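You operate a simulated robot arm through the tools that you are given. There is no shell and no other tool. Be economical: measure what you need, move in short steps, check, and stop when the job is done.

Carry out the task below with a simulated robot arm. There is one attempt and no reset: what you move stays moved.

JOB
Top the blue lead up to about 3 metres on the counter.
Fine: measure with the arm down, then raise the arm and lock the winder.

The check looks at the end state, three seconds after you hand in, the way a careful person would. Anything else that was tipped, shoved, dropped, spilled or broken makes it a failure.

ROBOT AND FRAMES
A 7-joint arm with a fingered hand on a trunk, on a base that drives. Base frame: it is fixed to the floor where the robot stands at the start and does not move with it; the origin is under the middle of the robot, x ahead of it, y to its left, z up; the surface under the hand at the start is at about z = 0.768. Units: m, rad, N and s.
With the tool pointing down near the work surface it reaches from about 0.36 to 0.72 m from the robot's upright axis, wherever it stands. Its first joint turns from -1.204 to 3.002 rad. Places, roughly: blue crank wheel [0.5, 0, 0.8]; measuring arm [0.6, 0.5, 0.9]; winder lock lever [0.5, 0.1, 0.8]. Payload 3.4 kg.
The tool frame sits at the grasp point between the pads (the TCP): z along the fingers, y along the line on which they close. The tips reach 0.025 m beyond it. The gripper opens to 0.088 m. The gripper's body begins 0.029 m behind the TCP. The gripper is a hand of 4 fingers: y runs from the thumb to the fingers, the wrist lies at [-0.013, -0.097, -0.162] in the tool frame.
Orientation is told as [roll, pitch, yaw] about the base's x, y, z axes, in that order, counted from this pose: with the fingers straight down and the wrist toward the robot, the tool's x, y and z point along [0, 1, 0], [1, 0, 0] and [0, 0, -1] of the base frame.

CONTROLS
- The arm moves only by the tool step_arm. Its argument "series" is a list of rows, each a list of 6 numbers: the shift along the tool's x, y, z in m, then the turn, a rotation vector about the tool's x, y, z in rad. In form: [[x, y, z, wx, wy, wz], ...]. A call has 1 to 20 rows; each row is the pose to reach, as a shift and turn from the pose commanded when the call began, along the tool's axes at that moment. Rows are played at 5 a second. More than 0.05 m and 0.15 rad between two rows, and nothing of the call is played. A pose out of reach is approached as far as the arm can. The call stops where the force on the tool passes 90 N (or 10 N more than at its start, if that is more) or the arm is blocked; 0.2 s more then pass. In this call time passes only in rows, and 0.2 s behind the last. It gives the time, the measured TCP pose, the force on the tool (base axes), the opening and the grip force at its end, in the units of the frame above (readings bear some noise), with the torque about the TCP (base axes, N m) and any sound that the robot's microphone picked up.
- Cameras (640 x 400 px; columns grow to the right, rows downward): "scene" is now at [0.1302, 0.0353, 1.3435]; the picture's right is [0.40, -0.91, 0.00], its down [-0.55, -0.24, -0.80] and it looks along [0.73, 0.32, -0.60] (base axes); focal length 263 px, centre (320, 200). "wrist" rides on the gripper at [0.064, -0.083, -0.098] in the tool frame; the picture's right is [-0.62, 0.37, -0.69], its down [-0.71, -0.63, 0.30] and it looks along [-0.32, 0.68, 0.65] (tool axes); focal length 265 px, centre (320, 200). There is no depth. A picture from a camera that has moved, and an enlarged one, comes with that camera's place and axes in the base frame and with its lens.
- camera(camera): a new picture of that camera. It takes no simulated time.
- raise_lower(by): slides the trunk up (or, below 0, down) by that many m; the arm and the scene camera ride with it, the base frame stays. It gives what a move gives, with no picture.
- drive_base(legs): drives the robot by 1 to 6 legs, each [ahead, left, turn to the left] in m, m and rad, along the robot's own axes; the way and the turn of a leg run together, so that a leg with both is an arc; at most 1.5 m and 3.142 rad a leg. The arm and the cameras ride along, it lands a little off, and it stops where it bumps. It gives what a move gives.
- move_fingers(index, middle, ring, thumb_bend, thumb_turn): sets how far each is bent, from 0 (flat) to 100 (curled in); at 30 the hand is open as for a grip, at 70 the pads meet at the TCP. One left out holds its place. A second passes; each finger stops where it meets its share of the squeeze, and holds until it gets a number again. It is the only way to open and close the hand. It gives what a move gives, with no picture; readings hold the bend of each and the force on the fingers (four entries, about 0 where the hand has none), thumb and palm. thumb_turn goes from beside the hand (0) to across from the fingers (100), as for a grip.
- pan_tilt(pan, tilt): turns the head with the scene camera to pan (to the left, within 1.501 rad either way) and tilt (down, from -0.506 to 1.204), counted from straight ahead of the robot. It gives what a move gives.
- enlarge(camera, box): a new picture of the part [left, top, right, bottom] of that camera's present view, enlarged. It takes no simulated time.
- close_job(): hands the job in; it is judged then, once.

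Work in short steps. Places have to be worked out from the pictures, the camera data and where the tool is seen: move nearer, look again, correct. Check each grasp and each placing, and mend what went wrong. You have 120 turns and 78 pictures in all, those below and enlarged ones among them. Open the gripper and draw the arm clear of the work before you hand the job in, unless the task says otherwise; then end with one line.

The tools are called as name(argument=value, ...) on one line, values as JSON. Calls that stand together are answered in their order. step_arm: Moves the arm, as the interface text tells. Its arguments: {"type":"object","properties":{"series":{"type":"array","items":{"type":"array","items":{"type":"number"}}}},"required":["series"]} The other tools are called the same way: raise_lower (by) slides the trunk up or down; move_fingers (index, middle, ring, thumb_bend, thumb_turn) moves the fingers one by one; drive_base (legs) drives the base; pan_tilt (pan, tilt) turns the head that bears the scene camera; camera (camera) takes a picture; enlarge (camera, box) takes an enlarged picture of a part of a camera's view; close_job () hands the job in.

At the start:

```text
clock: 0.0
position: [0.5469, 0.0281, 1.177]
ee_rot: [0.001, -0.001, 0.0]
ft_force: [0.3, 0.1, -0.1]
moment: [0.01, -0.01, 0.0]
opening: 0.0877
gripper_force: 0.0
shape: jaw
bend: [30.0, 30.0, 30.0, 30.0, 98.0]
finger forces: [0.1, 0.1, 0.0, 0.1, 0.0, 0.0]
trunk travel left (down, up): [-0.65, 0.19]
robot x, y, heading: [0.0011, -0.0004, -0.003]
head pan, tilt: [0.415, 0.641]
```

scene: 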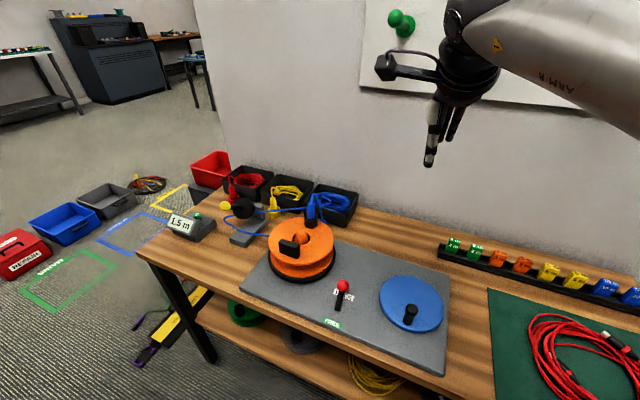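
wrist: 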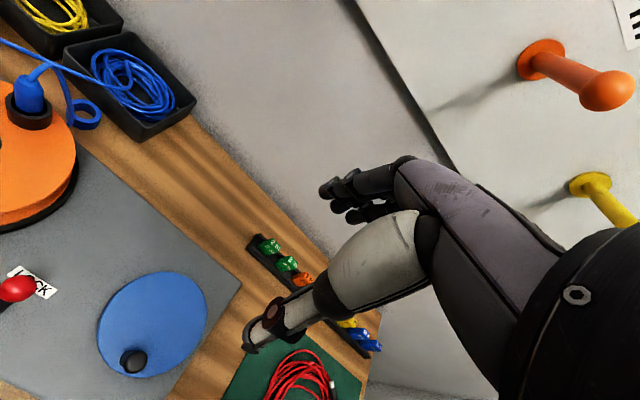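

The counter seems to read 1.5 m; I want a closer look at the counter/measuring arm and the winder plate.

enlarge(camera="scene", box=[140, 160, 360, 300])

enlarge(camera="scene", box=[240, 220, 460, 360])

```text
2.86 times, centred on (250, 230) of scene
camera zoom: at [0.1302, 0.0353, 1.3435], right [0.4, -0.91, 0.0], down [-0.55, -0.24, -0.8], along [0.73, 0.32, -0.6], focal length 753 px, centre (520, 114)
```

zoom: 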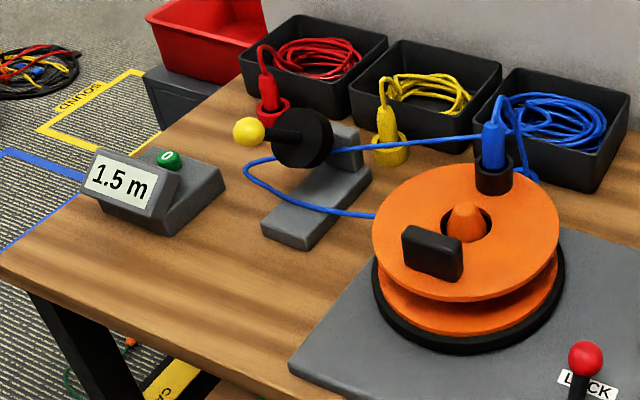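

```text
2.86 times, centred on (350, 290) of scene
camera zoom: at [0.1302, 0.0353, 1.3435], right [0.4, -0.91, 0.0], down [-0.55, -0.24, -0.8], along [0.73, 0.32, -0.6], focal length 753 px, centre (234, -57)
```

zoom: 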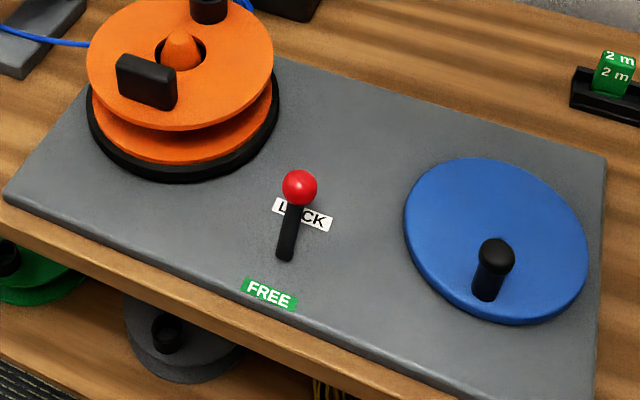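

From the two views the lever ball comes out near [0.476, 0.13, 0.84], leaning toward LOCK, so the winder starts locked. The crank knob is near [0.457, -0.017, 0.85] on a wheel centred around [0.503, -0.017]. I'll move above the lever first and look again.

step_arm(series=[[0.02, -0.015, 0.04, 0, 0, 0], [0.04, -0.03, 0.08, 0, 0, 0], [0.06, -0.045, 0.12, 0, 0, 0], [0.08, -0.06, 0.16, 0, 0, 0], [0.104, -0.077, 0.2, 0, 0, 0]])

camera(camera="scene")

camera(camera="wrist")

```text
clock: 1.2
position: [0.471, 0.1346, 0.976]
ee_rot: [0.002, -0.001, -0.002]
ft_force: [-0.3, 0.2, -0.5]
moment: [-0.01, 0.01, 0.0]
opening: 0.0874
gripper_force: 0.1
shape: jaw
bend: [30.0, 30.0, 30.0, 30.0, 98.0]
finger forces: [0.0, 0.0, 0.0, 0.1, 0.0, 0.0]
trunk travel left (down, up): [-0.65, 0.19]
robot x, y, heading: [0.0005, 0.0004, 0.003]
head pan, tilt: [0.415, 0.641]
```

```text
73 pictures are left
camera scene: at [0.1306, 0.0365, 1.3435], right [0.4, -0.91, 0.0], down [-0.55, -0.24, -0.8], along [0.73, 0.32, -0.6], focal length 263 px, centre (320, 200)
```

scene: 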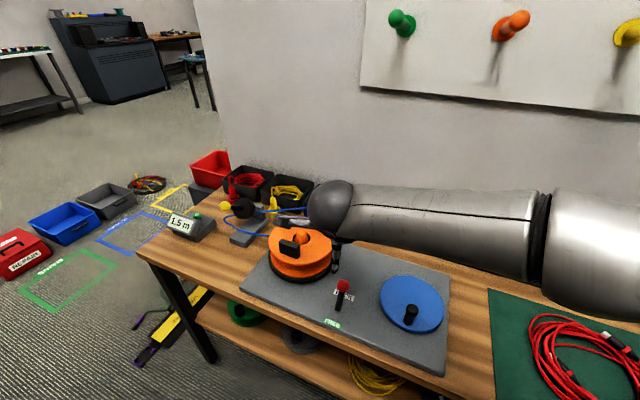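

```text
72 pictures are left
camera wrist: at [0.3881, 0.1988, 1.0734], right [0.37, -0.62, 0.69], down [-0.63, -0.71, -0.31], along [0.68, -0.32, -0.65], focal length 265 px, centre (320, 200)
```

wrist: 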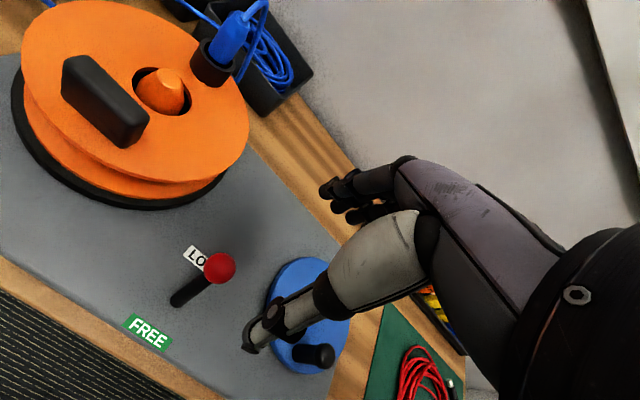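

The scene view doesn't clearly show the hand; I zoom in to check where it is relative to the ball.

enlarge(camera="scene", box=[200, 170, 420, 310])

```text
2.86 times, centred on (310, 240) of scene
camera zoom: at [0.1306, 0.0365, 1.3435], right [0.4, -0.91, 0.0], down [-0.55, -0.24, -0.8], along [0.73, 0.32, -0.6], focal length 753 px, centre (349, 86)
```

zoom: 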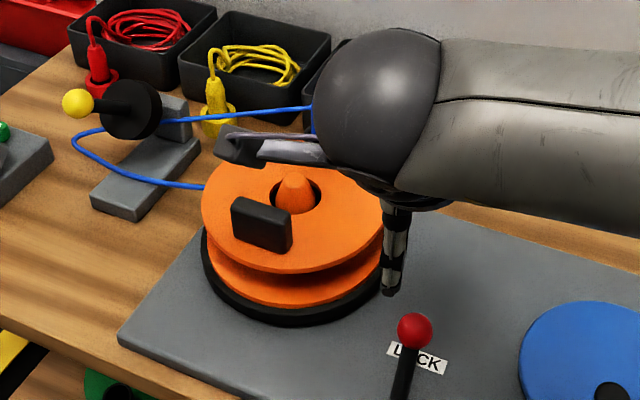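

The hand is above the ball, with ball re-triangulated at about [0.476, 0.134, 0.84]. I lower the open hand around it, thumb on the robot side and fingers on the wall side.

step_arm(series=[[0, 0.003, 0.03, 0, 0, 0], [0, 0.003, 0.06, 0, 0, 0], [0, 0.003, 0.09, 0, 0, 0], [0, 0.003, 0.11, 0, 0, 0], [0, 0.003, 0.13, 0, 0, 0]])

camera(camera="wrist")

```text
clock: 2.4
position: [0.4736, 0.1338, 0.8455]
ee_rot: [0.001, 0.001, 0.0]
ft_force: [0.1, -0.8, 0.3]
moment: [0.02, 0.02, -0.02]
opening: 0.0877
gripper_force: 0.0
shape: jaw
bend: [30.0, 30.0, 30.0, 30.0, 98.0]
finger forces: [0.0, 0.0, 0.0, 0.0, 0.0, 0.0]
trunk travel left (down, up): [-0.65, 0.19]
robot x, y, heading: [0.0013, 0.0003, -0.0]
head pan, tilt: [0.415, 0.641]
```

```text
70 pictures are left
camera wrist: at [0.3927, 0.1981, 0.9438], right [0.37, -0.62, 0.69], down [-0.63, -0.71, -0.3], along [0.68, -0.32, -0.65], focal length 265 px, centre (320, 200)
```

wrist: 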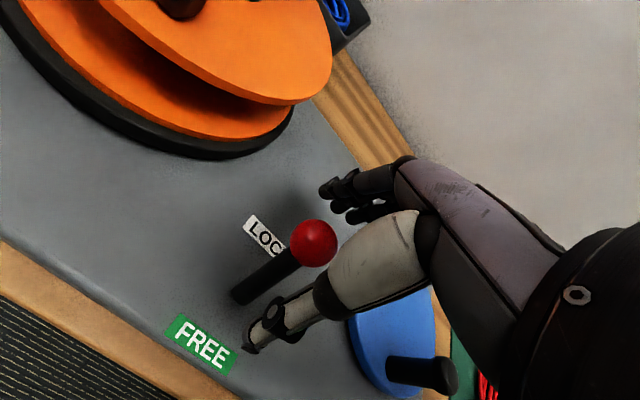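

The ball sits at the TCP. I close the fingers partway around it and will then drag it toward FREE.

move_fingers(index=55, middle=55, ring=55, thumb_bend=50)

step_arm(series=[[0, -0.015, -0.006, 0, 0, 0], [0, -0.03, -0.01, 0, 0, 0], [0, -0.045, -0.01, 0, 0, 0], [0, -0.06, -0.006, 0, 0, 0], [0, -0.075, 0.0, 0, 0, 0], [0, -0.085, 0.0, 0, 0, 0]])

camera(camera="wrist")

```text
clock: 3.4
position: [0.4756, 0.1352, 0.8455]
ee_rot: [0.001, 0.0, 0.0]
ft_force: [0.0, 0.3, 0.5]
moment: [0.01, -0.03, 0.0]
opening: 0.0369
gripper_force: 0.1
shape: fingers
bend: [55.0, 55.0, 55.0, 50.0, 98.0]
finger forces: [0.0, 0.1, 0.0, 0.0, 0.0, 0.1]
trunk travel left (down, up): [-0.65, 0.19]
robot x, y, heading: [-0.0025, 0.0, -0.001]
head pan, tilt: [0.415, 0.641]
```

```text
clock: 4.8
position: [0.3942, 0.1312, 0.8474]
ee_rot: [0.003, -0.003, -0.003]
ft_force: [21.8, -0.2, 7.3]
moment: [0.02, -0.49, -0.03]
opening: 0.055
gripper_force: 10.0
shape: fingers
bend: [37.0, 49.0, 55.0, 50.0, 98.0]
finger forces: [15.7, 5.0, 0.0, 0.0, 0.0, 0.1]
trunk travel left (down, up): [-0.65, 0.19]
robot x, y, heading: [0.003, 0.0011, 0.005]
head pan, tilt: [0.415, 0.641]
```

```text
69 pictures are left
camera wrist: at [0.3115, 0.1948, 0.9441], right [0.36, -0.62, 0.69], down [-0.63, -0.71, -0.31], along [0.68, -0.33, -0.65], focal length 265 px, centre (320, 200)
```

wrist: 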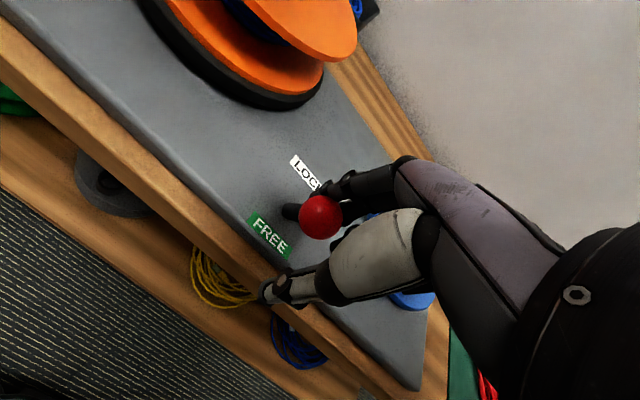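

The ball now lies near x = 0.405, on the FREE side and at its stop. I open the hand, rise clear, and look to verify.

move_fingers(index=30, middle=30, ring=30, thumb_bend=30)

step_arm(series=[[0, 0.005, -0.03, 0, 0, 0], [0, 0.01, -0.07, 0, 0, 0], [0, 0.015, -0.11, 0, 0, 0], [0, 0.02, -0.15, 0, 0, 0]])

enlarge(camera="scene", box=[140, 160, 460, 360])

camera(camera="wrist")

```text
clock: 5.8
position: [0.3887, 0.132, 0.8446]
ee_rot: [0.001, 0.002, 0.0]
ft_force: [1.4, 0.8, 0.1]
moment: [0.0, 0.03, 0.02]
opening: 0.0861
gripper_force: 1.0
shape: fingers
bend: [29.0, 30.0, 30.0, 30.0, 98.0]
finger forces: [1.5, 0.1, 0.0, 0.1, 0.0, 0.1]
trunk travel left (down, up): [-0.65, 0.19]
robot x, y, heading: [0.0007, -0.0001, 0.0]
head pan, tilt: [0.415, 0.641]
```

```text
clock: 6.8
position: [0.4082, 0.1323, 0.9969]
ee_rot: [0.0, 0.001, 0.001]
ft_force: [0.2, 0.1, -1.1]
moment: [-0.03, 0.02, -0.01]
opening: 0.0846
gripper_force: 0.1
shape: fingers
bend: [30.0, 30.0, 30.0, 30.0, 98.0]
finger forces: [0.1, 0.1, 0.0, 0.0, 0.0, 0.0]
trunk travel left (down, up): [-0.65, 0.19]
robot x, y, heading: [-0.0001, 0.0033, 0.001]
head pan, tilt: [0.415, 0.641]
```

```text
2.00 times, centred on (300, 260) of scene
camera zoom: at [0.13, 0.0352, 1.3435], right [0.4, -0.91, 0.0], down [-0.55, -0.24, -0.8], along [0.73, 0.32, -0.6], focal length 527 px, centre (360, 80)
```

zoom: 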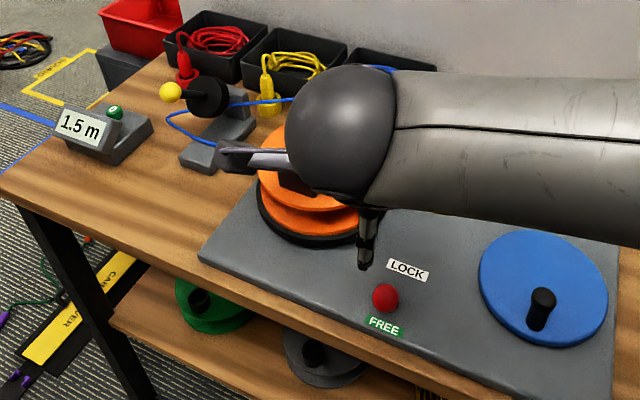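

```text
67 pictures are left
camera wrist: at [0.3263, 0.1955, 1.0951], right [0.37, -0.62, 0.69], down [-0.63, -0.72, -0.3], along [0.68, -0.32, -0.65], focal length 265 px, centre (320, 200)
```

wrist: 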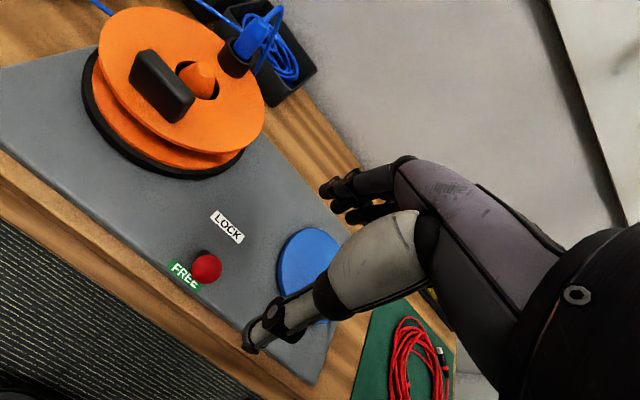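

The lever is at FREE. Next I raise the hand and look down-left to check the floor before driving left toward the measuring arm.

step_arm(series=[[0, 0, -0.04, 0, 0, 0], [0, 0, -0.08, 0, 0, 0], [0, 0, -0.12, 0, 0, 0], [0, 0, -0.16, 0, 0, 0]])

pan_tilt(pan=1.2, tilt=0.9)

camera(camera="scene")

camera(camera="wrist")

```text
clock: 7.8
position: [0.4084, 0.1326, 1.1562]
ee_rot: [0.0, -0.001, -0.001]
ft_force: [1.0, -0.1, 0.0]
moment: [0.01, -0.02, 0.0]
opening: 0.0849
gripper_force: 0.1
shape: fingers
bend: [30.0, 30.0, 30.0, 30.0, 98.0]
finger forces: [0.1, 0.0, 0.0, 0.0, 0.0, 0.1]
trunk travel left (down, up): [-0.65, 0.19]
robot x, y, heading: [0.0013, 0.0008, -0.002]
head pan, tilt: [0.415, 0.641]
```

```text
clock: 8.9
position: [0.4083, 0.1331, 1.1556]
ee_rot: [0.001, 0.001, 0.001]
ft_force: [-0.6, 0.0, 0.2]
moment: [-0.02, -0.04, 0.06]
opening: 0.0848
gripper_force: 0.1
shape: fingers
bend: [30.0, 30.0, 30.0, 30.0, 98.0]
finger forces: [0.0, 0.1, 0.1, 0.1, 0.0, 0.0]
trunk travel left (down, up): [-0.65, 0.19]
robot x, y, heading: [0.0022, -0.0042, -0.002]
head pan, tilt: [1.201, 0.901]
```

```text
66 pictures are left
camera scene: at [0.0779, 0.0705, 1.3223], right [0.93, -0.36, 0.0], down [-0.28, -0.73, -0.62], along [0.23, 0.58, -0.78], focal length 263 px, centre (320, 200)
```

scene: 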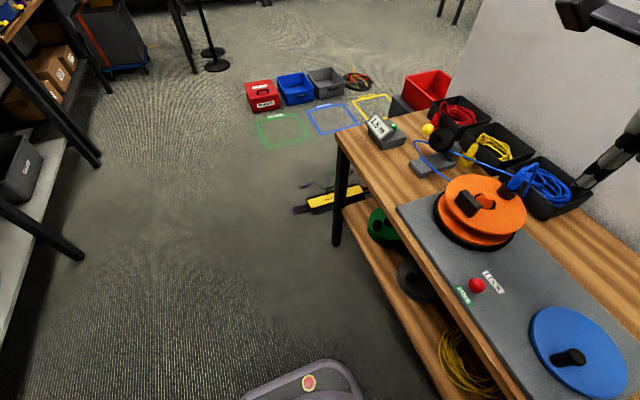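

```text
65 pictures are left
camera wrist: at [0.3264, 0.1964, 1.2539], right [0.37, -0.62, 0.69], down [-0.63, -0.71, -0.3], along [0.68, -0.32, -0.65], focal length 265 px, centre (320, 200)
```

wrist: 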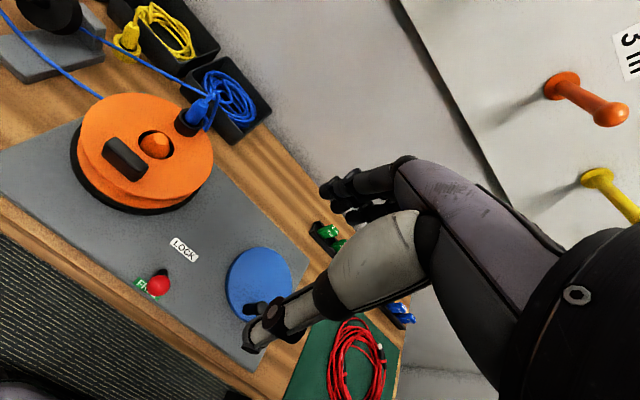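

The floor to the left is clear to about y = 0.9. I drive 0.4 m left and look at the measuring arm.

drive_base(legs=[[0, 0.4, 0]])

pan_tilt(pan=0.3, tilt=0.75)

camera(camera="scene")

camera(camera="wrist")

```text
clock: 11.4
position: [0.4091, 0.534, 1.1568]
ee_rot: [0.0, 0.001, -0.005]
ft_force: [0.3, 0.2, -0.2]
moment: [0.01, 0.05, 0.0]
opening: 0.0849
gripper_force: 0.0
shape: fingers
bend: [30.0, 30.0, 30.0, 30.0, 98.0]
finger forces: [0.0, 0.0, 0.0, 0.1, 0.0, 0.1]
trunk travel left (down, up): [-0.65, 0.19]
robot x, y, heading: [0.0022, 0.3999, -0.001]
head pan, tilt: [1.201, 0.901]
```

```text
clock: 12.6
position: [0.4102, 0.533, 1.156]
ee_rot: [0.001, 0.001, -0.003]
ft_force: [-0.4, -0.7, -0.5]
moment: [-0.03, 0.01, 0.0]
opening: 0.0849
gripper_force: 0.1
shape: fingers
bend: [30.0, 30.0, 30.0, 30.0, 98.0]
finger forces: [0.0, 0.0, 0.0, 0.0, 0.0, 0.0]
trunk travel left (down, up): [-0.65, 0.19]
robot x, y, heading: [0.0009, 0.4055, -0.003]
head pan, tilt: [0.3, 0.75]
```

```text
64 pictures are left
camera scene: at [0.1303, 0.4267, 1.3341], right [0.29, -0.96, 0.0], down [-0.65, -0.2, -0.73], along [0.7, 0.21, -0.68], focal length 263 px, centre (320, 200)
```

scene: 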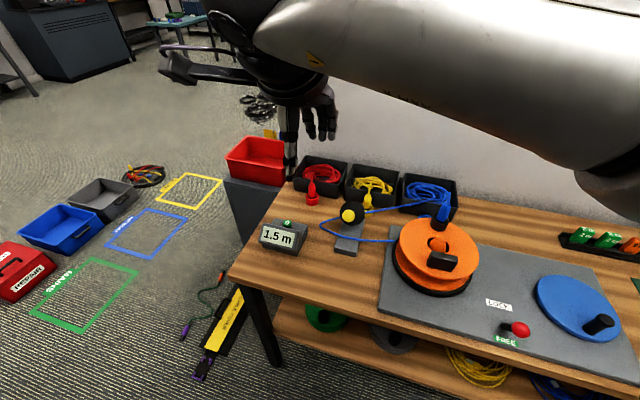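

```text
63 pictures are left
camera wrist: at [0.3276, 0.5977, 1.2542], right [0.37, -0.62, 0.69], down [-0.63, -0.71, -0.3], along [0.68, -0.33, -0.65], focal length 265 px, centre (320, 200)
```

wrist: 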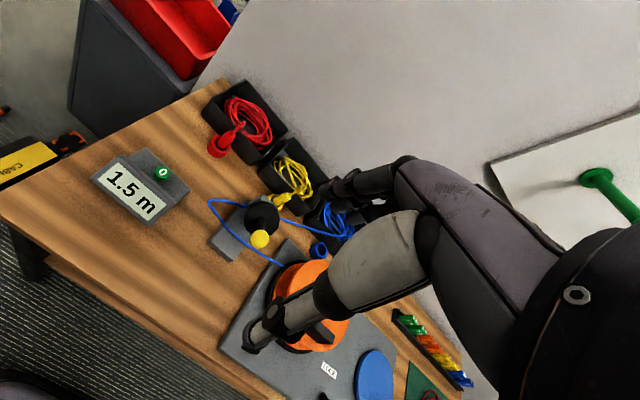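

enlarge(camera="scene", box=[300, 180, 420, 260])

enlarge(camera="wrist", box=[190, 170, 310, 270])

```text
5.00 times, centred on (360, 220) of scene
camera zoom: at [0.1303, 0.4267, 1.3341], right [0.29, -0.96, 0.0], down [-0.65, -0.2, -0.73], along [0.7, 0.21, -0.68], focal length 1317 px, centre (120, 100)
```

zoom: 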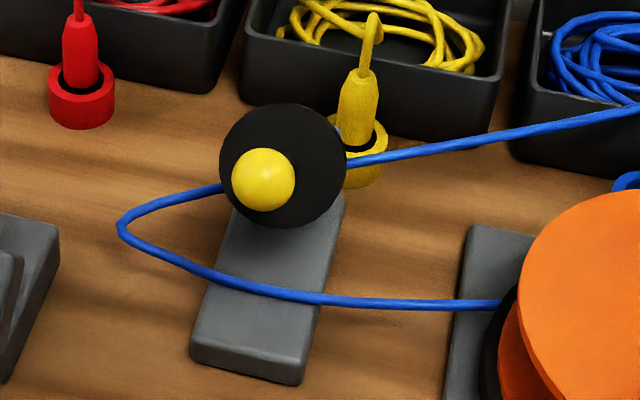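

```text
4.00 times, centred on (250, 220) of wrist
camera zoom: at [0.3276, 0.5977, 1.2542], right [0.37, -0.62, 0.69], down [-0.63, -0.71, -0.3], along [0.68, -0.33, -0.65], focal length 1062 px, centre (600, 120)
```

zoom: 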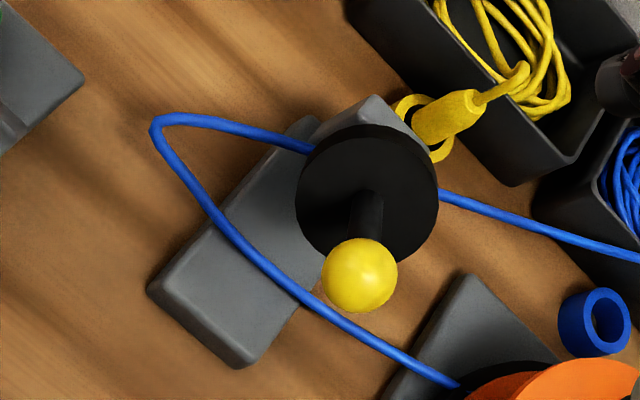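

The measuring arm is a stalk hinged at the rear, tilted up about 40°, with a wheel on it and the yellow knob at about [0.524, 0.481, 0.923]; the wheel isn't on the lead, so the arm is up. I'll turn the hand 90° so the fingers close along y and move above the knob.

step_arm(series=[[-0.005, 0.01, 0, 0, 0, -0.143], [-0.01, 0.02, 0.005, 0, 0, -0.286], [-0.014, 0.03, 0.01, 0, 0, -0.428], [-0.019, 0.04, 0.015, 0, 0, -0.571], [-0.024, 0.05, 0.02, 0, 0, -0.714], [-0.028, 0.06, 0.025, 0, 0, -0.857], [-0.033, 0.07, 0.03, 0, 0, -1.0], [-0.038, 0.083, 0.04, 0, 0, -1.142], [-0.043, 0.093, 0.05, 0, 0, -1.285], [-0.048, 0.104, 0.055, 0, 0, -1.428], [-0.052, 0.114, 0.06, 0, 0, -1.571]])

camera(camera="scene")

camera(camera="wrist")

```text
clock: 15.0
position: [0.3481, 0.4512, 1.0844]
ee_rot: [0.009, 0.0, 1.478]
ft_force: [-0.2, -0.1, 0.6]
moment: [0.05, -0.02, 0.01]
opening: 0.0847
gripper_force: 0.1
shape: fingers
bend: [30.0, 30.0, 30.0, 30.0, 98.0]
finger forces: [0.0, 0.0, 0.0, 0.0, 0.0, 0.0]
out of reach, approached as far as the arm can: row 8, 9, 10, 11
trunk travel left (down, up): [-0.65, 0.19]
robot x, y, heading: [0.0003, 0.4031, -0.001]
head pan, tilt: [0.3, 0.75]
```

```text
60 pictures are left
camera scene: at [0.1293, 0.4243, 1.3344], right [0.29, -0.96, 0.0], down [-0.65, -0.2, -0.73], along [0.7, 0.22, -0.68], focal length 263 px, centre (320, 200)
```

scene: 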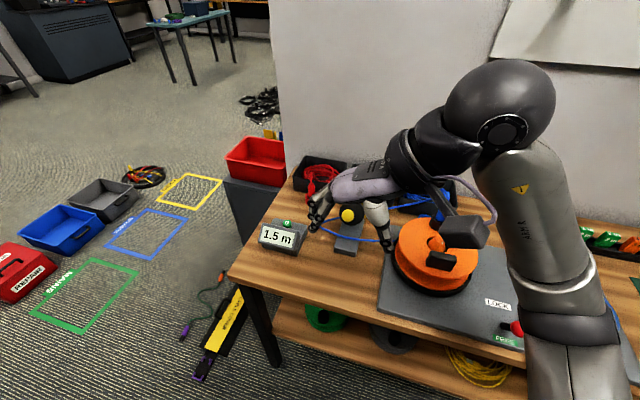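

```text
59 pictures are left
camera wrist: at [0.2775, 0.3736, 1.1828], right [0.66, 0.31, 0.69], down [0.65, -0.69, -0.31], along [0.38, 0.65, -0.66], focal length 265 px, centre (320, 200)
```

wrist: 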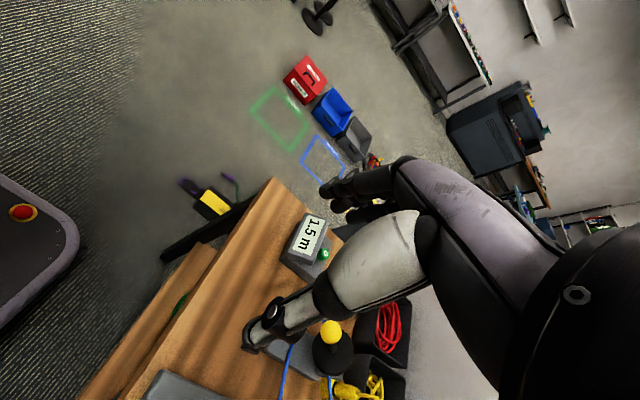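

That wrist angle is at the edge of reach. A better plan is to unwind the yaw and instead tilt the hand forward ~45°, so the fingers come over and behind the knob and the thumb below in front. First I unwind and rise.

step_arm(series=[[0, 0, -0.01, 0, 0, 0.14], [0, 0, -0.02, 0, 0, 0.28], [0, 0, -0.03, 0, 0, 0.42], [0, 0, -0.04, 0, 0, 0.56], [-0.01, 0, -0.05, 0, 0, 0.7], [-0.02, 0, -0.06, 0, 0, 0.84], [-0.03, 0, -0.06, 0, 0, 0.98], [-0.04, 0, -0.06, 0, 0, 1.12], [-0.05, 0, -0.06, 0, 0, 1.26], [-0.06, 0, -0.06, 0, 0, 1.4], [-0.06, 0, -0.06, 0, 0, 1.48]])

```text
clock: 17.4
position: [0.4103, 0.4466, 1.1423]
ee_rot: [-0.002, 0.007, -0.002]
ft_force: [0.3, -0.4, 1.2]
moment: [0.01, 0.0, 0.0]
opening: 0.0846
gripper_force: 0.1
shape: fingers
bend: [30.0, 30.0, 30.0, 30.0, 98.0]
finger forces: [0.1, 0.0, 0.1, 0.0, 0.0, 0.1]
trunk travel left (down, up): [-0.65, 0.19]
robot x, y, heading: [-0.0003, 0.4047, -0.007]
head pan, tilt: [0.3, 0.75]
```

Now I tilt the hand forward by 0.75 rad and go to a standoff 0.1 m back from the knob along the tool axis.

step_arm(series=[[0.005, 0, 0, -0.14, 0, 0], [0.01, 0, 0.02, -0.28, 0, 0], [0.018, 0.01, 0.05, -0.42, 0, 0], [0.025, 0.025, 0.08, -0.56, 0, 0], [0.03, 0.035, 0.11, -0.7, 0, 0], [0.034, 0.046, 0.146, -0.75, 0, 0]])

camera(camera="wrist")

enlarge(camera="scene", box=[230, 130, 450, 270])

```text
clock: 18.8
position: [0.4568, 0.4832, 0.9945]
ee_rot: [-0.002, -0.742, 0.002]
ft_force: [-0.5, 0.5, 0.6]
moment: [0.06, 0.0, 0.01]
opening: 0.0846
gripper_force: 0.0
shape: fingers
bend: [30.0, 30.0, 30.0, 30.0, 98.0]
finger forces: [0.1, 0.0, 0.0, 0.1, 0.0, 0.0]
trunk travel left (down, up): [-0.65, 0.19]
robot x, y, heading: [-0.0024, 0.3998, -0.005]
head pan, tilt: [0.3, 0.75]
```

```text
58 pictures are left
camera wrist: at [0.3291, 0.5469, 1.0099], right [-0.2, -0.62, 0.76], down [-0.26, -0.72, -0.65], along [0.95, -0.33, -0.02], focal length 265 px, centre (320, 200)
```

wrist: 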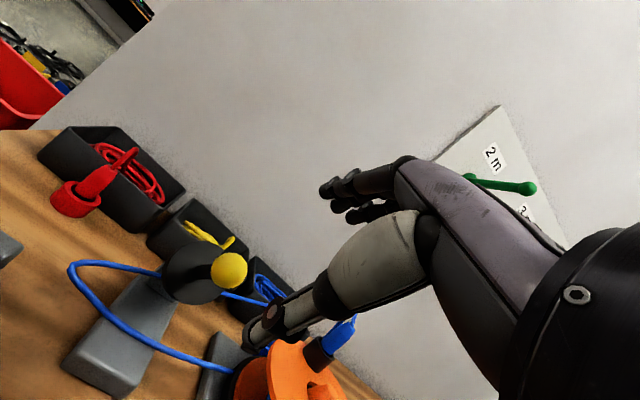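

```text
2.86 times, centred on (340, 200) of scene
camera zoom: at [0.1311, 0.4275, 1.3341], right [0.29, -0.96, 0.0], down [-0.65, -0.2, -0.73], along [0.7, 0.21, -0.68], focal length 753 px, centre (263, 200)
```

zoom: 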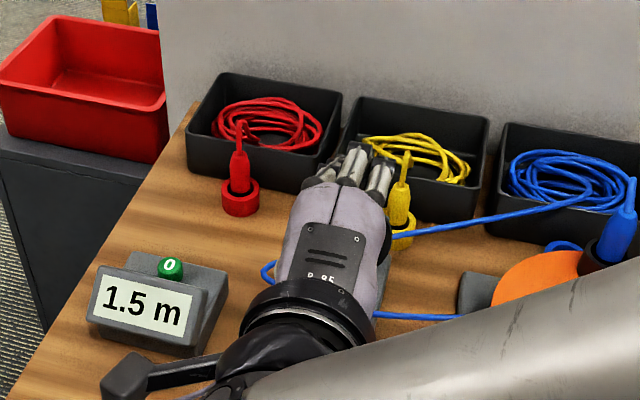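

The wrist view confirms the knob at about [0.524, 0.483, 0.917]. I advance along the tool axis to straddle the knob.

step_arm(series=[[0, 0, 0.03, 0, 0, 0], [0, -0.002, 0.06, 0, 0, 0], [0, -0.004, 0.08, 0, 0, 0], [0, -0.004, 0.098, 0, 0, 0]])

camera(camera="wrist")

```text
clock: 19.8
position: [0.5202, 0.48, 0.9198]
ee_rot: [-0.002, -0.741, -0.001]
ft_force: [0.3, 0.1, 0.2]
moment: [0.01, 0.02, -0.01]
opening: 0.0848
gripper_force: 0.1
shape: fingers
bend: [30.0, 30.0, 30.0, 30.0, 98.0]
finger forces: [0.0, 0.0, 0.1, 0.0, 0.0, 0.0]
trunk travel left (down, up): [-0.65, 0.19]
robot x, y, heading: [0.0017, 0.4008, 0.001]
head pan, tilt: [0.3, 0.75]
```

```text
56 pictures are left
camera wrist: at [0.3922, 0.5426, 0.9363], right [-0.2, -0.62, 0.76], down [-0.26, -0.72, -0.65], along [0.95, -0.33, -0.02], focal length 265 px, centre (320, 200)
```

wrist: 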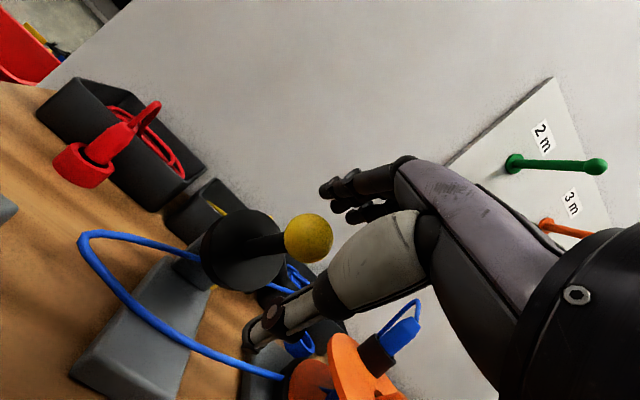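

The knob is between fingers and thumb. I close loosely around it and push it down along its arc, in small steps.

move_fingers(index=58, middle=58, ring=58, thumb_bend=45)

step_arm(series=[[0, -0.015, 0.003, 0, 0, 0], [0, -0.028, 0.0055, 0, 0, 0], [0, -0.0458, 0.0123, 0, 0, 0], [0, -0.0602, 0.0208, 0, 0, 0], [0, -0.0743, 0.031, 0, 0, 0]])

camera(camera="wrist")

```text
clock: 20.8
position: [0.5191, 0.4776, 0.9211]
ee_rot: [-0.002, -0.742, 0.0]
ft_force: [-0.1, 0.0, 0.2]
moment: [0.02, -0.02, -0.01]
opening: 0.0401
gripper_force: 0.0
shape: fingers
bend: [57.0, 57.0, 57.0, 45.0, 98.0]
finger forces: [0.0, 0.1, 0.0, 0.1, 0.1, 0.0]
trunk travel left (down, up): [-0.65, 0.19]
robot x, y, heading: [0.0015, 0.4013, -0.003]
head pan, tilt: [0.3, 0.75]
```

```text
clock: 22.0
position: [0.4848, 0.4789, 0.8482]
ee_rot: [-0.002, -0.742, 0.001]
ft_force: [-0.7, 0.0, -0.2]
moment: [-0.02, 0.03, 0.02]
opening: 0.04
gripper_force: 0.0
shape: fingers
bend: [57.0, 57.0, 57.0, 45.0, 98.0]
finger forces: [0.0, 0.0, 0.0, 0.0, 0.0, 0.0]
trunk travel left (down, up): [-0.65, 0.19]
robot x, y, heading: [0.0021, 0.4029, -0.004]
head pan, tilt: [0.3, 0.75]
```

```text
55 pictures are left
camera wrist: at [0.3571, 0.5433, 0.864], right [-0.2, -0.62, 0.76], down [-0.26, -0.72, -0.65], along [0.95, -0.33, -0.02], focal length 265 px, centre (320, 200)
```

wrist: 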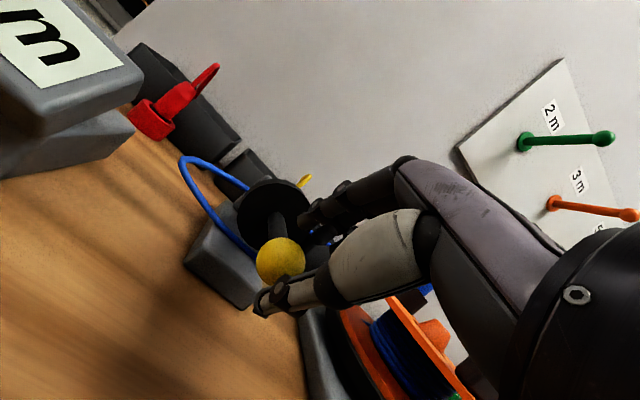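

No force remains, and the knob appears low (about [0.5, 0.48, 0.82]). I zoom to check whether the wheel is on the lead.

enlarge(camera="wrist", box=[160, 120, 360, 340])

enlarge(camera="scene", box=[230, 160, 450, 300])

```text
1.82 times, centred on (260, 230) of wrist
camera zoom: at [0.3571, 0.5433, 0.864], right [-0.2, -0.62, 0.76], down [-0.26, -0.72, -0.65], along [0.95, -0.33, -0.02], focal length 483 px, centre (429, 146)
```

zoom: 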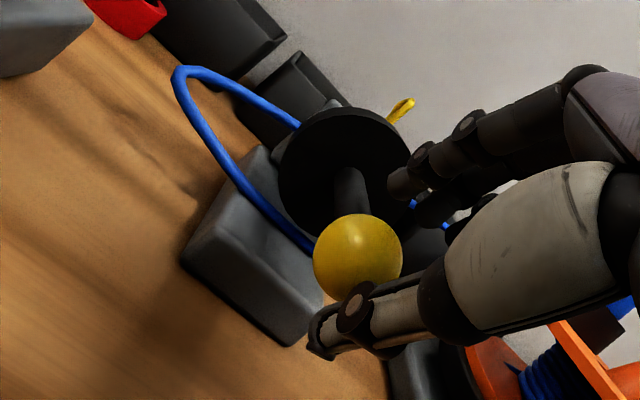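

```text
2.86 times, centred on (340, 230) of scene
camera zoom: at [0.1305, 0.4268, 1.3342], right [0.29, -0.96, 0.0], down [-0.65, -0.2, -0.73], along [0.7, 0.21, -0.68], focal length 753 px, centre (263, 114)
```

zoom: 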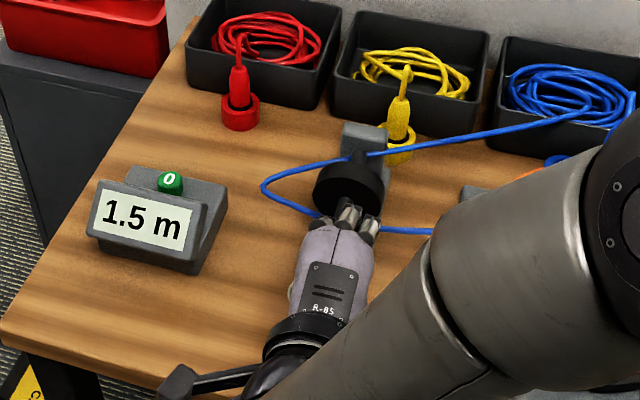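

The wheel is now vertical, on the lead. I press slightly further to make sure it's seated.

step_arm(series=[[0, -0.008, 0.006, 0, 0, 0], [0, -0.014, 0.012, 0, 0, 0]])

enlarge(camera="wrist", box=[160, 120, 360, 340])

```text
clock: 22.6
position: [0.4805, 0.4795, 0.8309]
ee_rot: [-0.002, -0.748, 0.0]
ft_force: [-3.2, 0.5, 7.7]
moment: [0.05, -0.22, 0.04]
opening: 0.044
gripper_force: 3.7
shape: fingers
bend: [53.0, 57.0, 57.0, 45.0, 98.0]
finger forces: [7.9, 0.0, 0.1, 0.0, 0.0, 0.0]
trunk travel left (down, up): [-0.65, 0.19]
robot x, y, heading: [-0.0022, 0.4042, -0.006]
head pan, tilt: [0.3, 0.75]
```

```text
1.82 times, centred on (260, 230) of wrist
camera zoom: at [0.354, 0.5428, 0.8469], right [-0.2, -0.62, 0.76], down [-0.26, -0.71, -0.65], along [0.95, -0.33, -0.02], focal length 483 px, centre (429, 146)
```

zoom: 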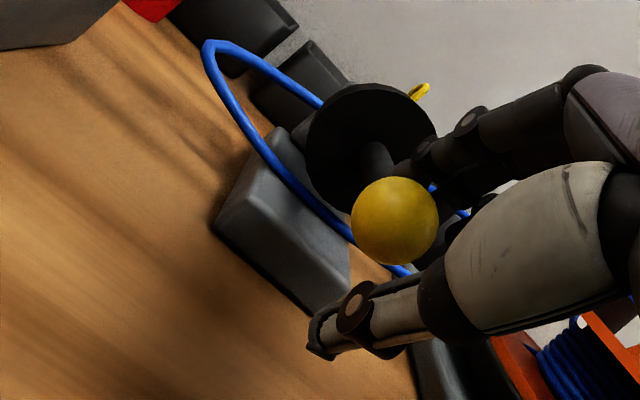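

It's seated: about 8 N of reaction and the wheel upright. I open the fingers and back straight out along the tool axis.

move_fingers(index=30, middle=30, ring=30, thumb_bend=38)

step_arm(series=[[0, 0, -0.03, 0, 0, 0], [0, 0, -0.07, 0, 0, 0], [0, 0.01, -0.11, 0, 0, 0], [0, 0.04, -0.15, 0, 0, 0], [0, 0.07, -0.19, 0, 0, 0]])

camera(camera="scene")

camera(camera="wrist")

```text
clock: 23.6
position: [0.4819, 0.4789, 0.8294]
ee_rot: [-0.003, -0.741, 0.001]
ft_force: [0.7, 0.2, -0.9]
moment: [-0.03, 0.03, 0.0]
opening: 0.0758
gripper_force: 0.1
shape: fingers
bend: [30.0, 30.0, 30.0, 38.0, 98.0]
finger forces: [0.0, 0.0, 0.0, 0.0, 0.1, 0.2]
trunk travel left (down, up): [-0.65, 0.19]
robot x, y, heading: [0.0029, 0.4039, -0.007]
head pan, tilt: [0.3, 0.75]
```

```text
clock: 24.8
position: [0.4046, 0.4792, 1.0159]
ee_rot: [-0.004, -0.743, 0.002]
ft_force: [0.4, -0.5, 1.0]
moment: [0.0, 0.0, 0.01]
opening: 0.0759
gripper_force: 0.1
shape: fingers
bend: [30.0, 30.0, 30.0, 38.0, 98.0]
finger forces: [0.1, 0.0, 0.0, 0.1, 0.1, 0.1]
trunk travel left (down, up): [-0.65, 0.19]
robot x, y, heading: [-0.0024, 0.4014, -0.003]
head pan, tilt: [0.3, 0.75]
```

```text
51 pictures are left
camera scene: at [0.1291, 0.4259, 1.3342], right [0.29, -0.96, 0.0], down [-0.65, -0.2, -0.73], along [0.7, 0.21, -0.68], focal length 263 px, centre (320, 200)
```

scene: 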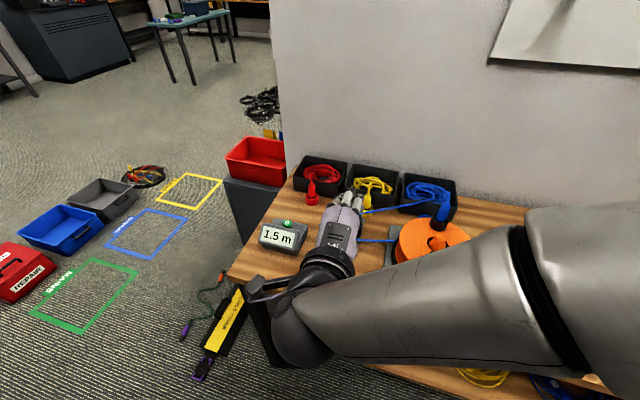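

```text
50 pictures are left
camera wrist: at [0.2789, 0.5438, 1.0314], right [-0.2, -0.62, 0.76], down [-0.26, -0.72, -0.65], along [0.95, -0.33, -0.02], focal length 265 px, centre (320, 200)
```

wrist: 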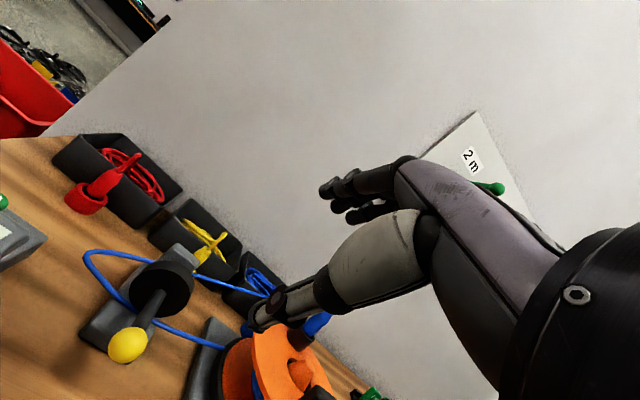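

The arm stays down with the wheel on the lead; knob now around [0.497, 0.481, 0.82]. I straighten the hand, rise, drive back right 0.4 m and look at counter and crank.

step_arm(series=[[0, 0.02, -0.02, 0.148, 0, 0], [0, 0.04, -0.04, 0.296, 0, 0], [0, 0.055, -0.06, 0.444, 0, 0], [0, 0.07, -0.07, 0.592, 0, 0], [0, 0.08, -0.08, 0.74, 0, 0]])

drive_base(legs=[[0, -0.4, 0]])

pan_tilt(pan=0.4, tilt=0.7)

camera(camera="scene")

camera(camera="wrist")

```text
clock: 26.0
position: [0.4092, 0.4808, 1.1313]
ee_rot: [-0.003, 0.0, -0.001]
ft_force: [-1.4, 0.5, -0.7]
moment: [0.01, -0.01, 0.01]
opening: 0.0762
gripper_force: 0.1
shape: fingers
bend: [30.0, 30.0, 30.0, 38.0, 98.0]
finger forces: [0.0, 0.0, 0.1, 0.0, 0.1, 0.1]
trunk travel left (down, up): [-0.65, 0.19]
robot x, y, heading: [-0.0043, 0.4029, -0.006]
head pan, tilt: [0.3, 0.75]
```

```text
clock: 28.5
position: [0.4089, 0.0776, 1.1313]
ee_rot: [-0.001, -0.002, -0.005]
ft_force: [0.2, -0.5, 0.1]
moment: [0.02, 0.03, 0.01]
opening: 0.0761
gripper_force: 0.0
shape: fingers
bend: [30.0, 30.0, 30.0, 38.0, 98.0]
finger forces: [0.0, 0.0, 0.0, 0.0, 0.0, 0.0]
trunk travel left (down, up): [-0.65, 0.19]
robot x, y, heading: [-0.0068, 0.0014, -0.004]
head pan, tilt: [0.3, 0.75]
```

```text
clock: 29.2
position: [0.4087, 0.0784, 1.1308]
ee_rot: [-0.003, 0.0, -0.004]
ft_force: [-0.2, -0.6, -0.8]
moment: [0.01, 0.02, 0.01]
opening: 0.0761
gripper_force: 0.0
shape: fingers
bend: [30.0, 30.0, 30.0, 38.0, 98.0]
finger forces: [0.1, 0.1, 0.0, 0.1, 0.0, 0.1]
trunk travel left (down, up): [-0.65, 0.19]
robot x, y, heading: [-0.0053, 0.0029, -0.003]
head pan, tilt: [0.4, 0.7]
```

```text
49 pictures are left
camera scene: at [0.1275, 0.0343, 1.3384], right [0.38, -0.92, 0.0], down [-0.6, -0.25, -0.76], along [0.71, 0.29, -0.64], focal length 263 px, centre (320, 200)
```

scene: 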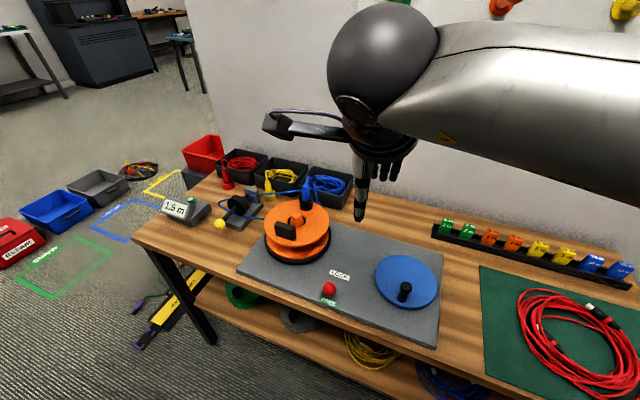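

```text
48 pictures are left
camera wrist: at [0.3257, 0.1434, 1.2281], right [0.36, -0.62, 0.69], down [-0.63, -0.71, -0.3], along [0.68, -0.33, -0.65], focal length 265 px, centre (320, 200)
```

wrist: 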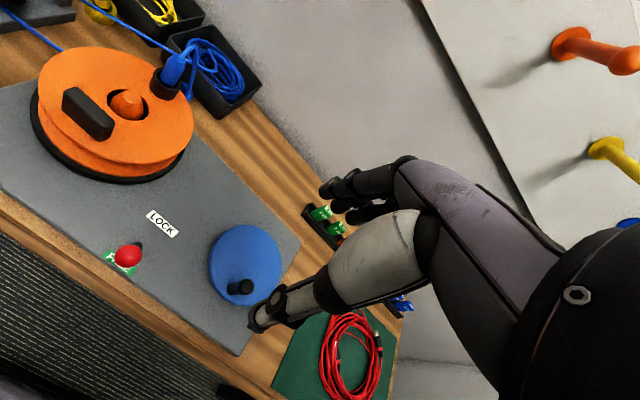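

Counter still shows 1.5 m. I estimate the crank knob at [0.475, -0.015, 0.845] and the wheel centre at about [0.514, -0.015]. I move above the knob and refine.

step_arm(series=[[-0.02, 0.015, 0.04, 0, 0, 0], [-0.04, 0.03, 0.08, 0, 0, 0], [-0.065, 0.045, 0.12, 0, 0, 0], [-0.08, 0.055, 0.15, 0, 0, 0], [-0.093, 0.066, 0.18, 0, 0, 0]])

move_fingers(thumb_bend=30)

camera(camera="wrist")

enlarge(camera="scene", box=[140, 160, 460, 360])

```text
clock: 30.4
position: [0.4732, -0.0153, 0.9491]
ee_rot: [-0.002, 0.001, -0.006]
ft_force: [-0.7, -0.1, 0.8]
moment: [0.0, -0.04, 0.01]
opening: 0.0759
gripper_force: 0.0
shape: fingers
bend: [30.0, 30.0, 30.0, 38.0, 98.0]
finger forces: [0.0, 0.1, 0.1, 0.0, 0.0, 0.0]
trunk travel left (down, up): [-0.65, 0.19]
robot x, y, heading: [-0.0019, 0.0007, -0.006]
head pan, tilt: [0.4, 0.7]
```

```text
clock: 31.4
position: [0.4725, -0.0155, 0.9511]
ee_rot: [-0.002, -0.003, -0.005]
ft_force: [-0.8, 0.1, -0.3]
moment: [0.03, 0.0, 0.0]
opening: 0.0845
gripper_force: 0.1
shape: fingers
bend: [30.0, 30.0, 30.0, 30.0, 98.0]
finger forces: [0.1, 0.1, 0.1, 0.1, 0.0, 0.0]
trunk travel left (down, up): [-0.65, 0.19]
robot x, y, heading: [-0.0002, 0.0045, -0.006]
head pan, tilt: [0.4, 0.7]
```

```text
47 pictures are left
camera wrist: at [0.3903, 0.0488, 1.048], right [0.36, -0.62, 0.69], down [-0.63, -0.71, -0.3], along [0.68, -0.33, -0.65], focal length 265 px, centre (320, 200)
```

wrist: 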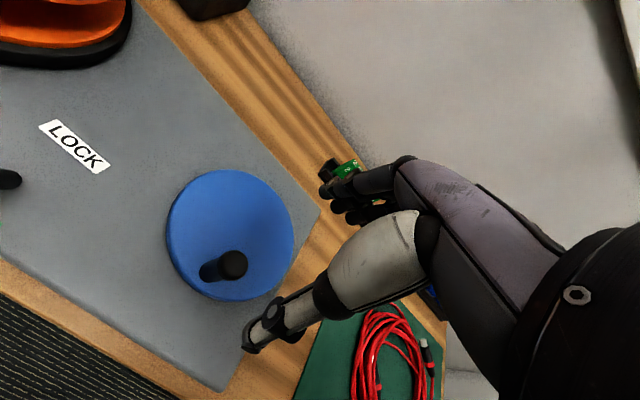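

```text
2.00 times, centred on (300, 260) of scene
camera zoom: at [0.1275, 0.0342, 1.3384], right [0.38, -0.92, 0.0], down [-0.6, -0.25, -0.76], along [0.71, 0.29, -0.64], focal length 527 px, centre (360, 80)
```

zoom: 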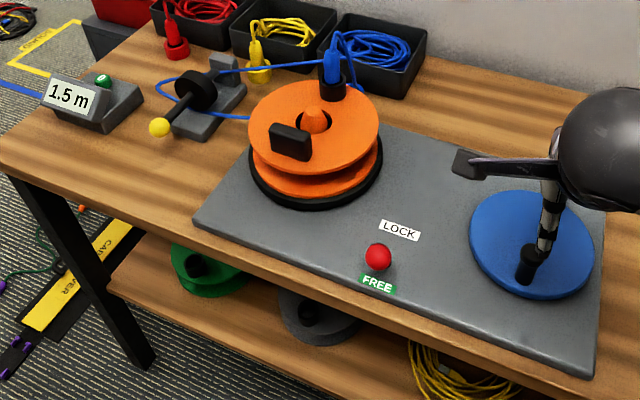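

Refined: knob axis about [0.475, -0.013], top at 0.846; wheel centre about [0.512, -0.012], so the crank radius is ~0.037. I lower around the knob and grip it.

step_arm(series=[[0.001, 0.003, 0.03, 0, 0, 0], [0.001, 0.003, 0.06, 0, 0, 0], [0.001, 0.003, 0.09, 0, 0, 0], [0.001, 0.003, 0.107, 0, 0, 0]])

move_fingers(index=70, middle=70, ring=60, thumb_bend=70)

camera(camera="wrist")

```text
clock: 32.4
position: [0.4765, -0.0127, 0.8435]
ee_rot: [0.0, -0.001, -0.008]
ft_force: [-0.2, -0.6, 0.7]
moment: [0.0, 0.02, -0.01]
opening: 0.0844
gripper_force: 0.1
shape: fingers
bend: [30.0, 30.0, 30.0, 30.0, 98.0]
finger forces: [0.1, 0.0, 0.0, 0.1, 0.0, 0.1]
trunk travel left (down, up): [-0.65, 0.19]
robot x, y, heading: [-0.0014, -0.0007, -0.002]
head pan, tilt: [0.4, 0.7]
```

```text
clock: 33.4
position: [0.4778, -0.0128, 0.8421]
ee_rot: [-0.001, -0.002, -0.008]
ft_force: [5.8, 0.6, 1.0]
moment: [0.0, -0.13, 0.02]
opening: 0.0083
gripper_force: 5.4
shape: fingers
bend: [65.0, 65.0, 60.0, 67.0, 97.0]
finger forces: [3.5, 4.8, 0.0, 0.0, 2.3, 0.0]
trunk travel left (down, up): [-0.65, 0.19]
robot x, y, heading: [-0.0029, -0.0007, -0.011]
head pan, tilt: [0.4, 0.7]
```

```text
45 pictures are left
camera wrist: at [0.3958, 0.0511, 0.9404], right [0.36, -0.62, 0.69], down [-0.63, -0.71, -0.3], along [0.68, -0.33, -0.65], focal length 265 px, centre (320, 200)
```

wrist: 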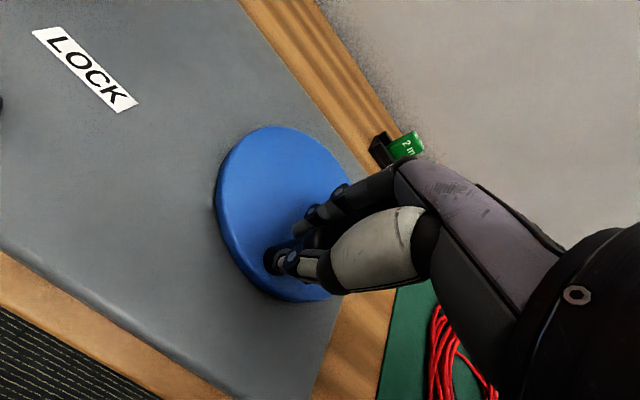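

The knob is pinched between thumb, index and middle. I squeeze a bit more and try a quarter turn clockwise to learn its direction and effect on the counter.

move_fingers(index=80, middle=80, thumb_bend=80)

step_arm(series=[[0.0096, 0.0013, 0, 0, 0, 0], [0.0185, 0.005, 0, 0, 0, 0], [0.0262, 0.0108, 0, 0, 0, 0], [0.032, 0.0185, 0, 0, 0, 0], [0.0357, 0.0274, 0, 0, 0, 0], [0.037, 0.037, 0, 0, 0, 0]])

camera(camera="wrist")

enlarge(camera="scene", box=[140, 160, 460, 360])

```text
clock: 34.4
position: [0.4788, -0.0142, 0.8423]
ee_rot: [-0.002, 0.003, -0.007]
ft_force: [9.7, 1.1, -8.8]
moment: [0.03, -0.16, 0.1]
opening: 0.0002
gripper_force: 14.1
shape: fingers
bend: [73.0, 63.0, 60.0, 73.0, 95.0]
finger forces: [8.4, 11.8, 0.1, 0.1, 8.2, 0.0]
trunk travel left (down, up): [-0.65, 0.19]
robot x, y, heading: [-0.003, -0.0003, -0.007]
head pan, tilt: [0.4, 0.7]
```

```text
clock: 35.8
position: [0.5144, 0.0232, 0.8445]
ee_rot: [-0.002, -0.002, -0.006]
ft_force: [-0.5, 0.1, -0.7]
moment: [0.03, -0.02, 0.0]
opening: 0.0
gripper_force: 0.0
shape: fingers
bend: [74.0, 75.0, 60.0, 75.0, 95.0]
finger forces: [0.0, 0.0, 0.0, 0.0, 0.0, 0.0]
trunk travel left (down, up): [-0.65, 0.19]
robot x, y, heading: [-0.0017, 0.0036, -0.009]
head pan, tilt: [0.4, 0.7]
```

```text
44 pictures are left
camera wrist: at [0.4321, 0.0872, 0.9416], right [0.36, -0.62, 0.69], down [-0.63, -0.71, -0.3], along [0.68, -0.33, -0.65], focal length 265 px, centre (320, 200)
```

wrist: 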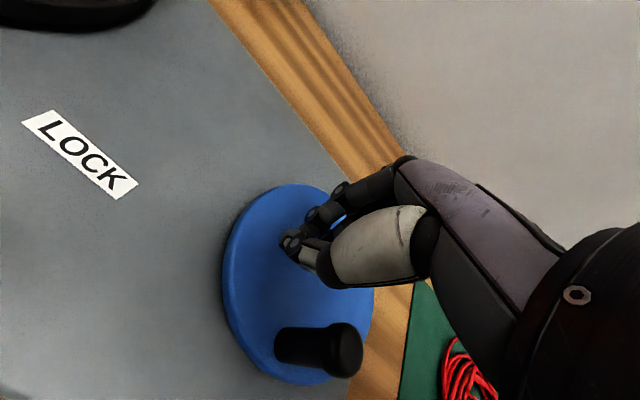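

```text
2.00 times, centred on (300, 260) of scene
camera zoom: at [0.1277, 0.0344, 1.3384], right [0.38, -0.92, 0.0], down [-0.6, -0.25, -0.76], along [0.71, 0.29, -0.64], focal length 527 px, centre (360, 80)
```

zoom: 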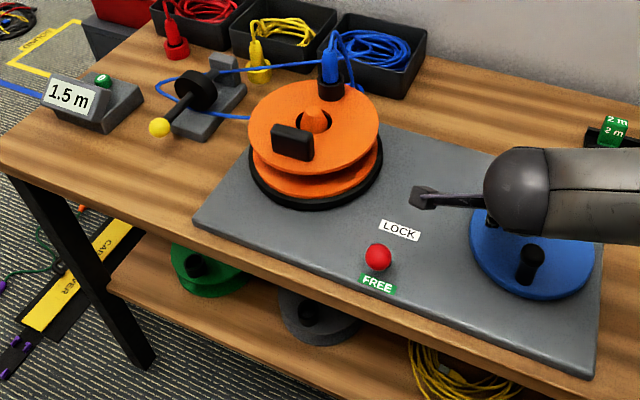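

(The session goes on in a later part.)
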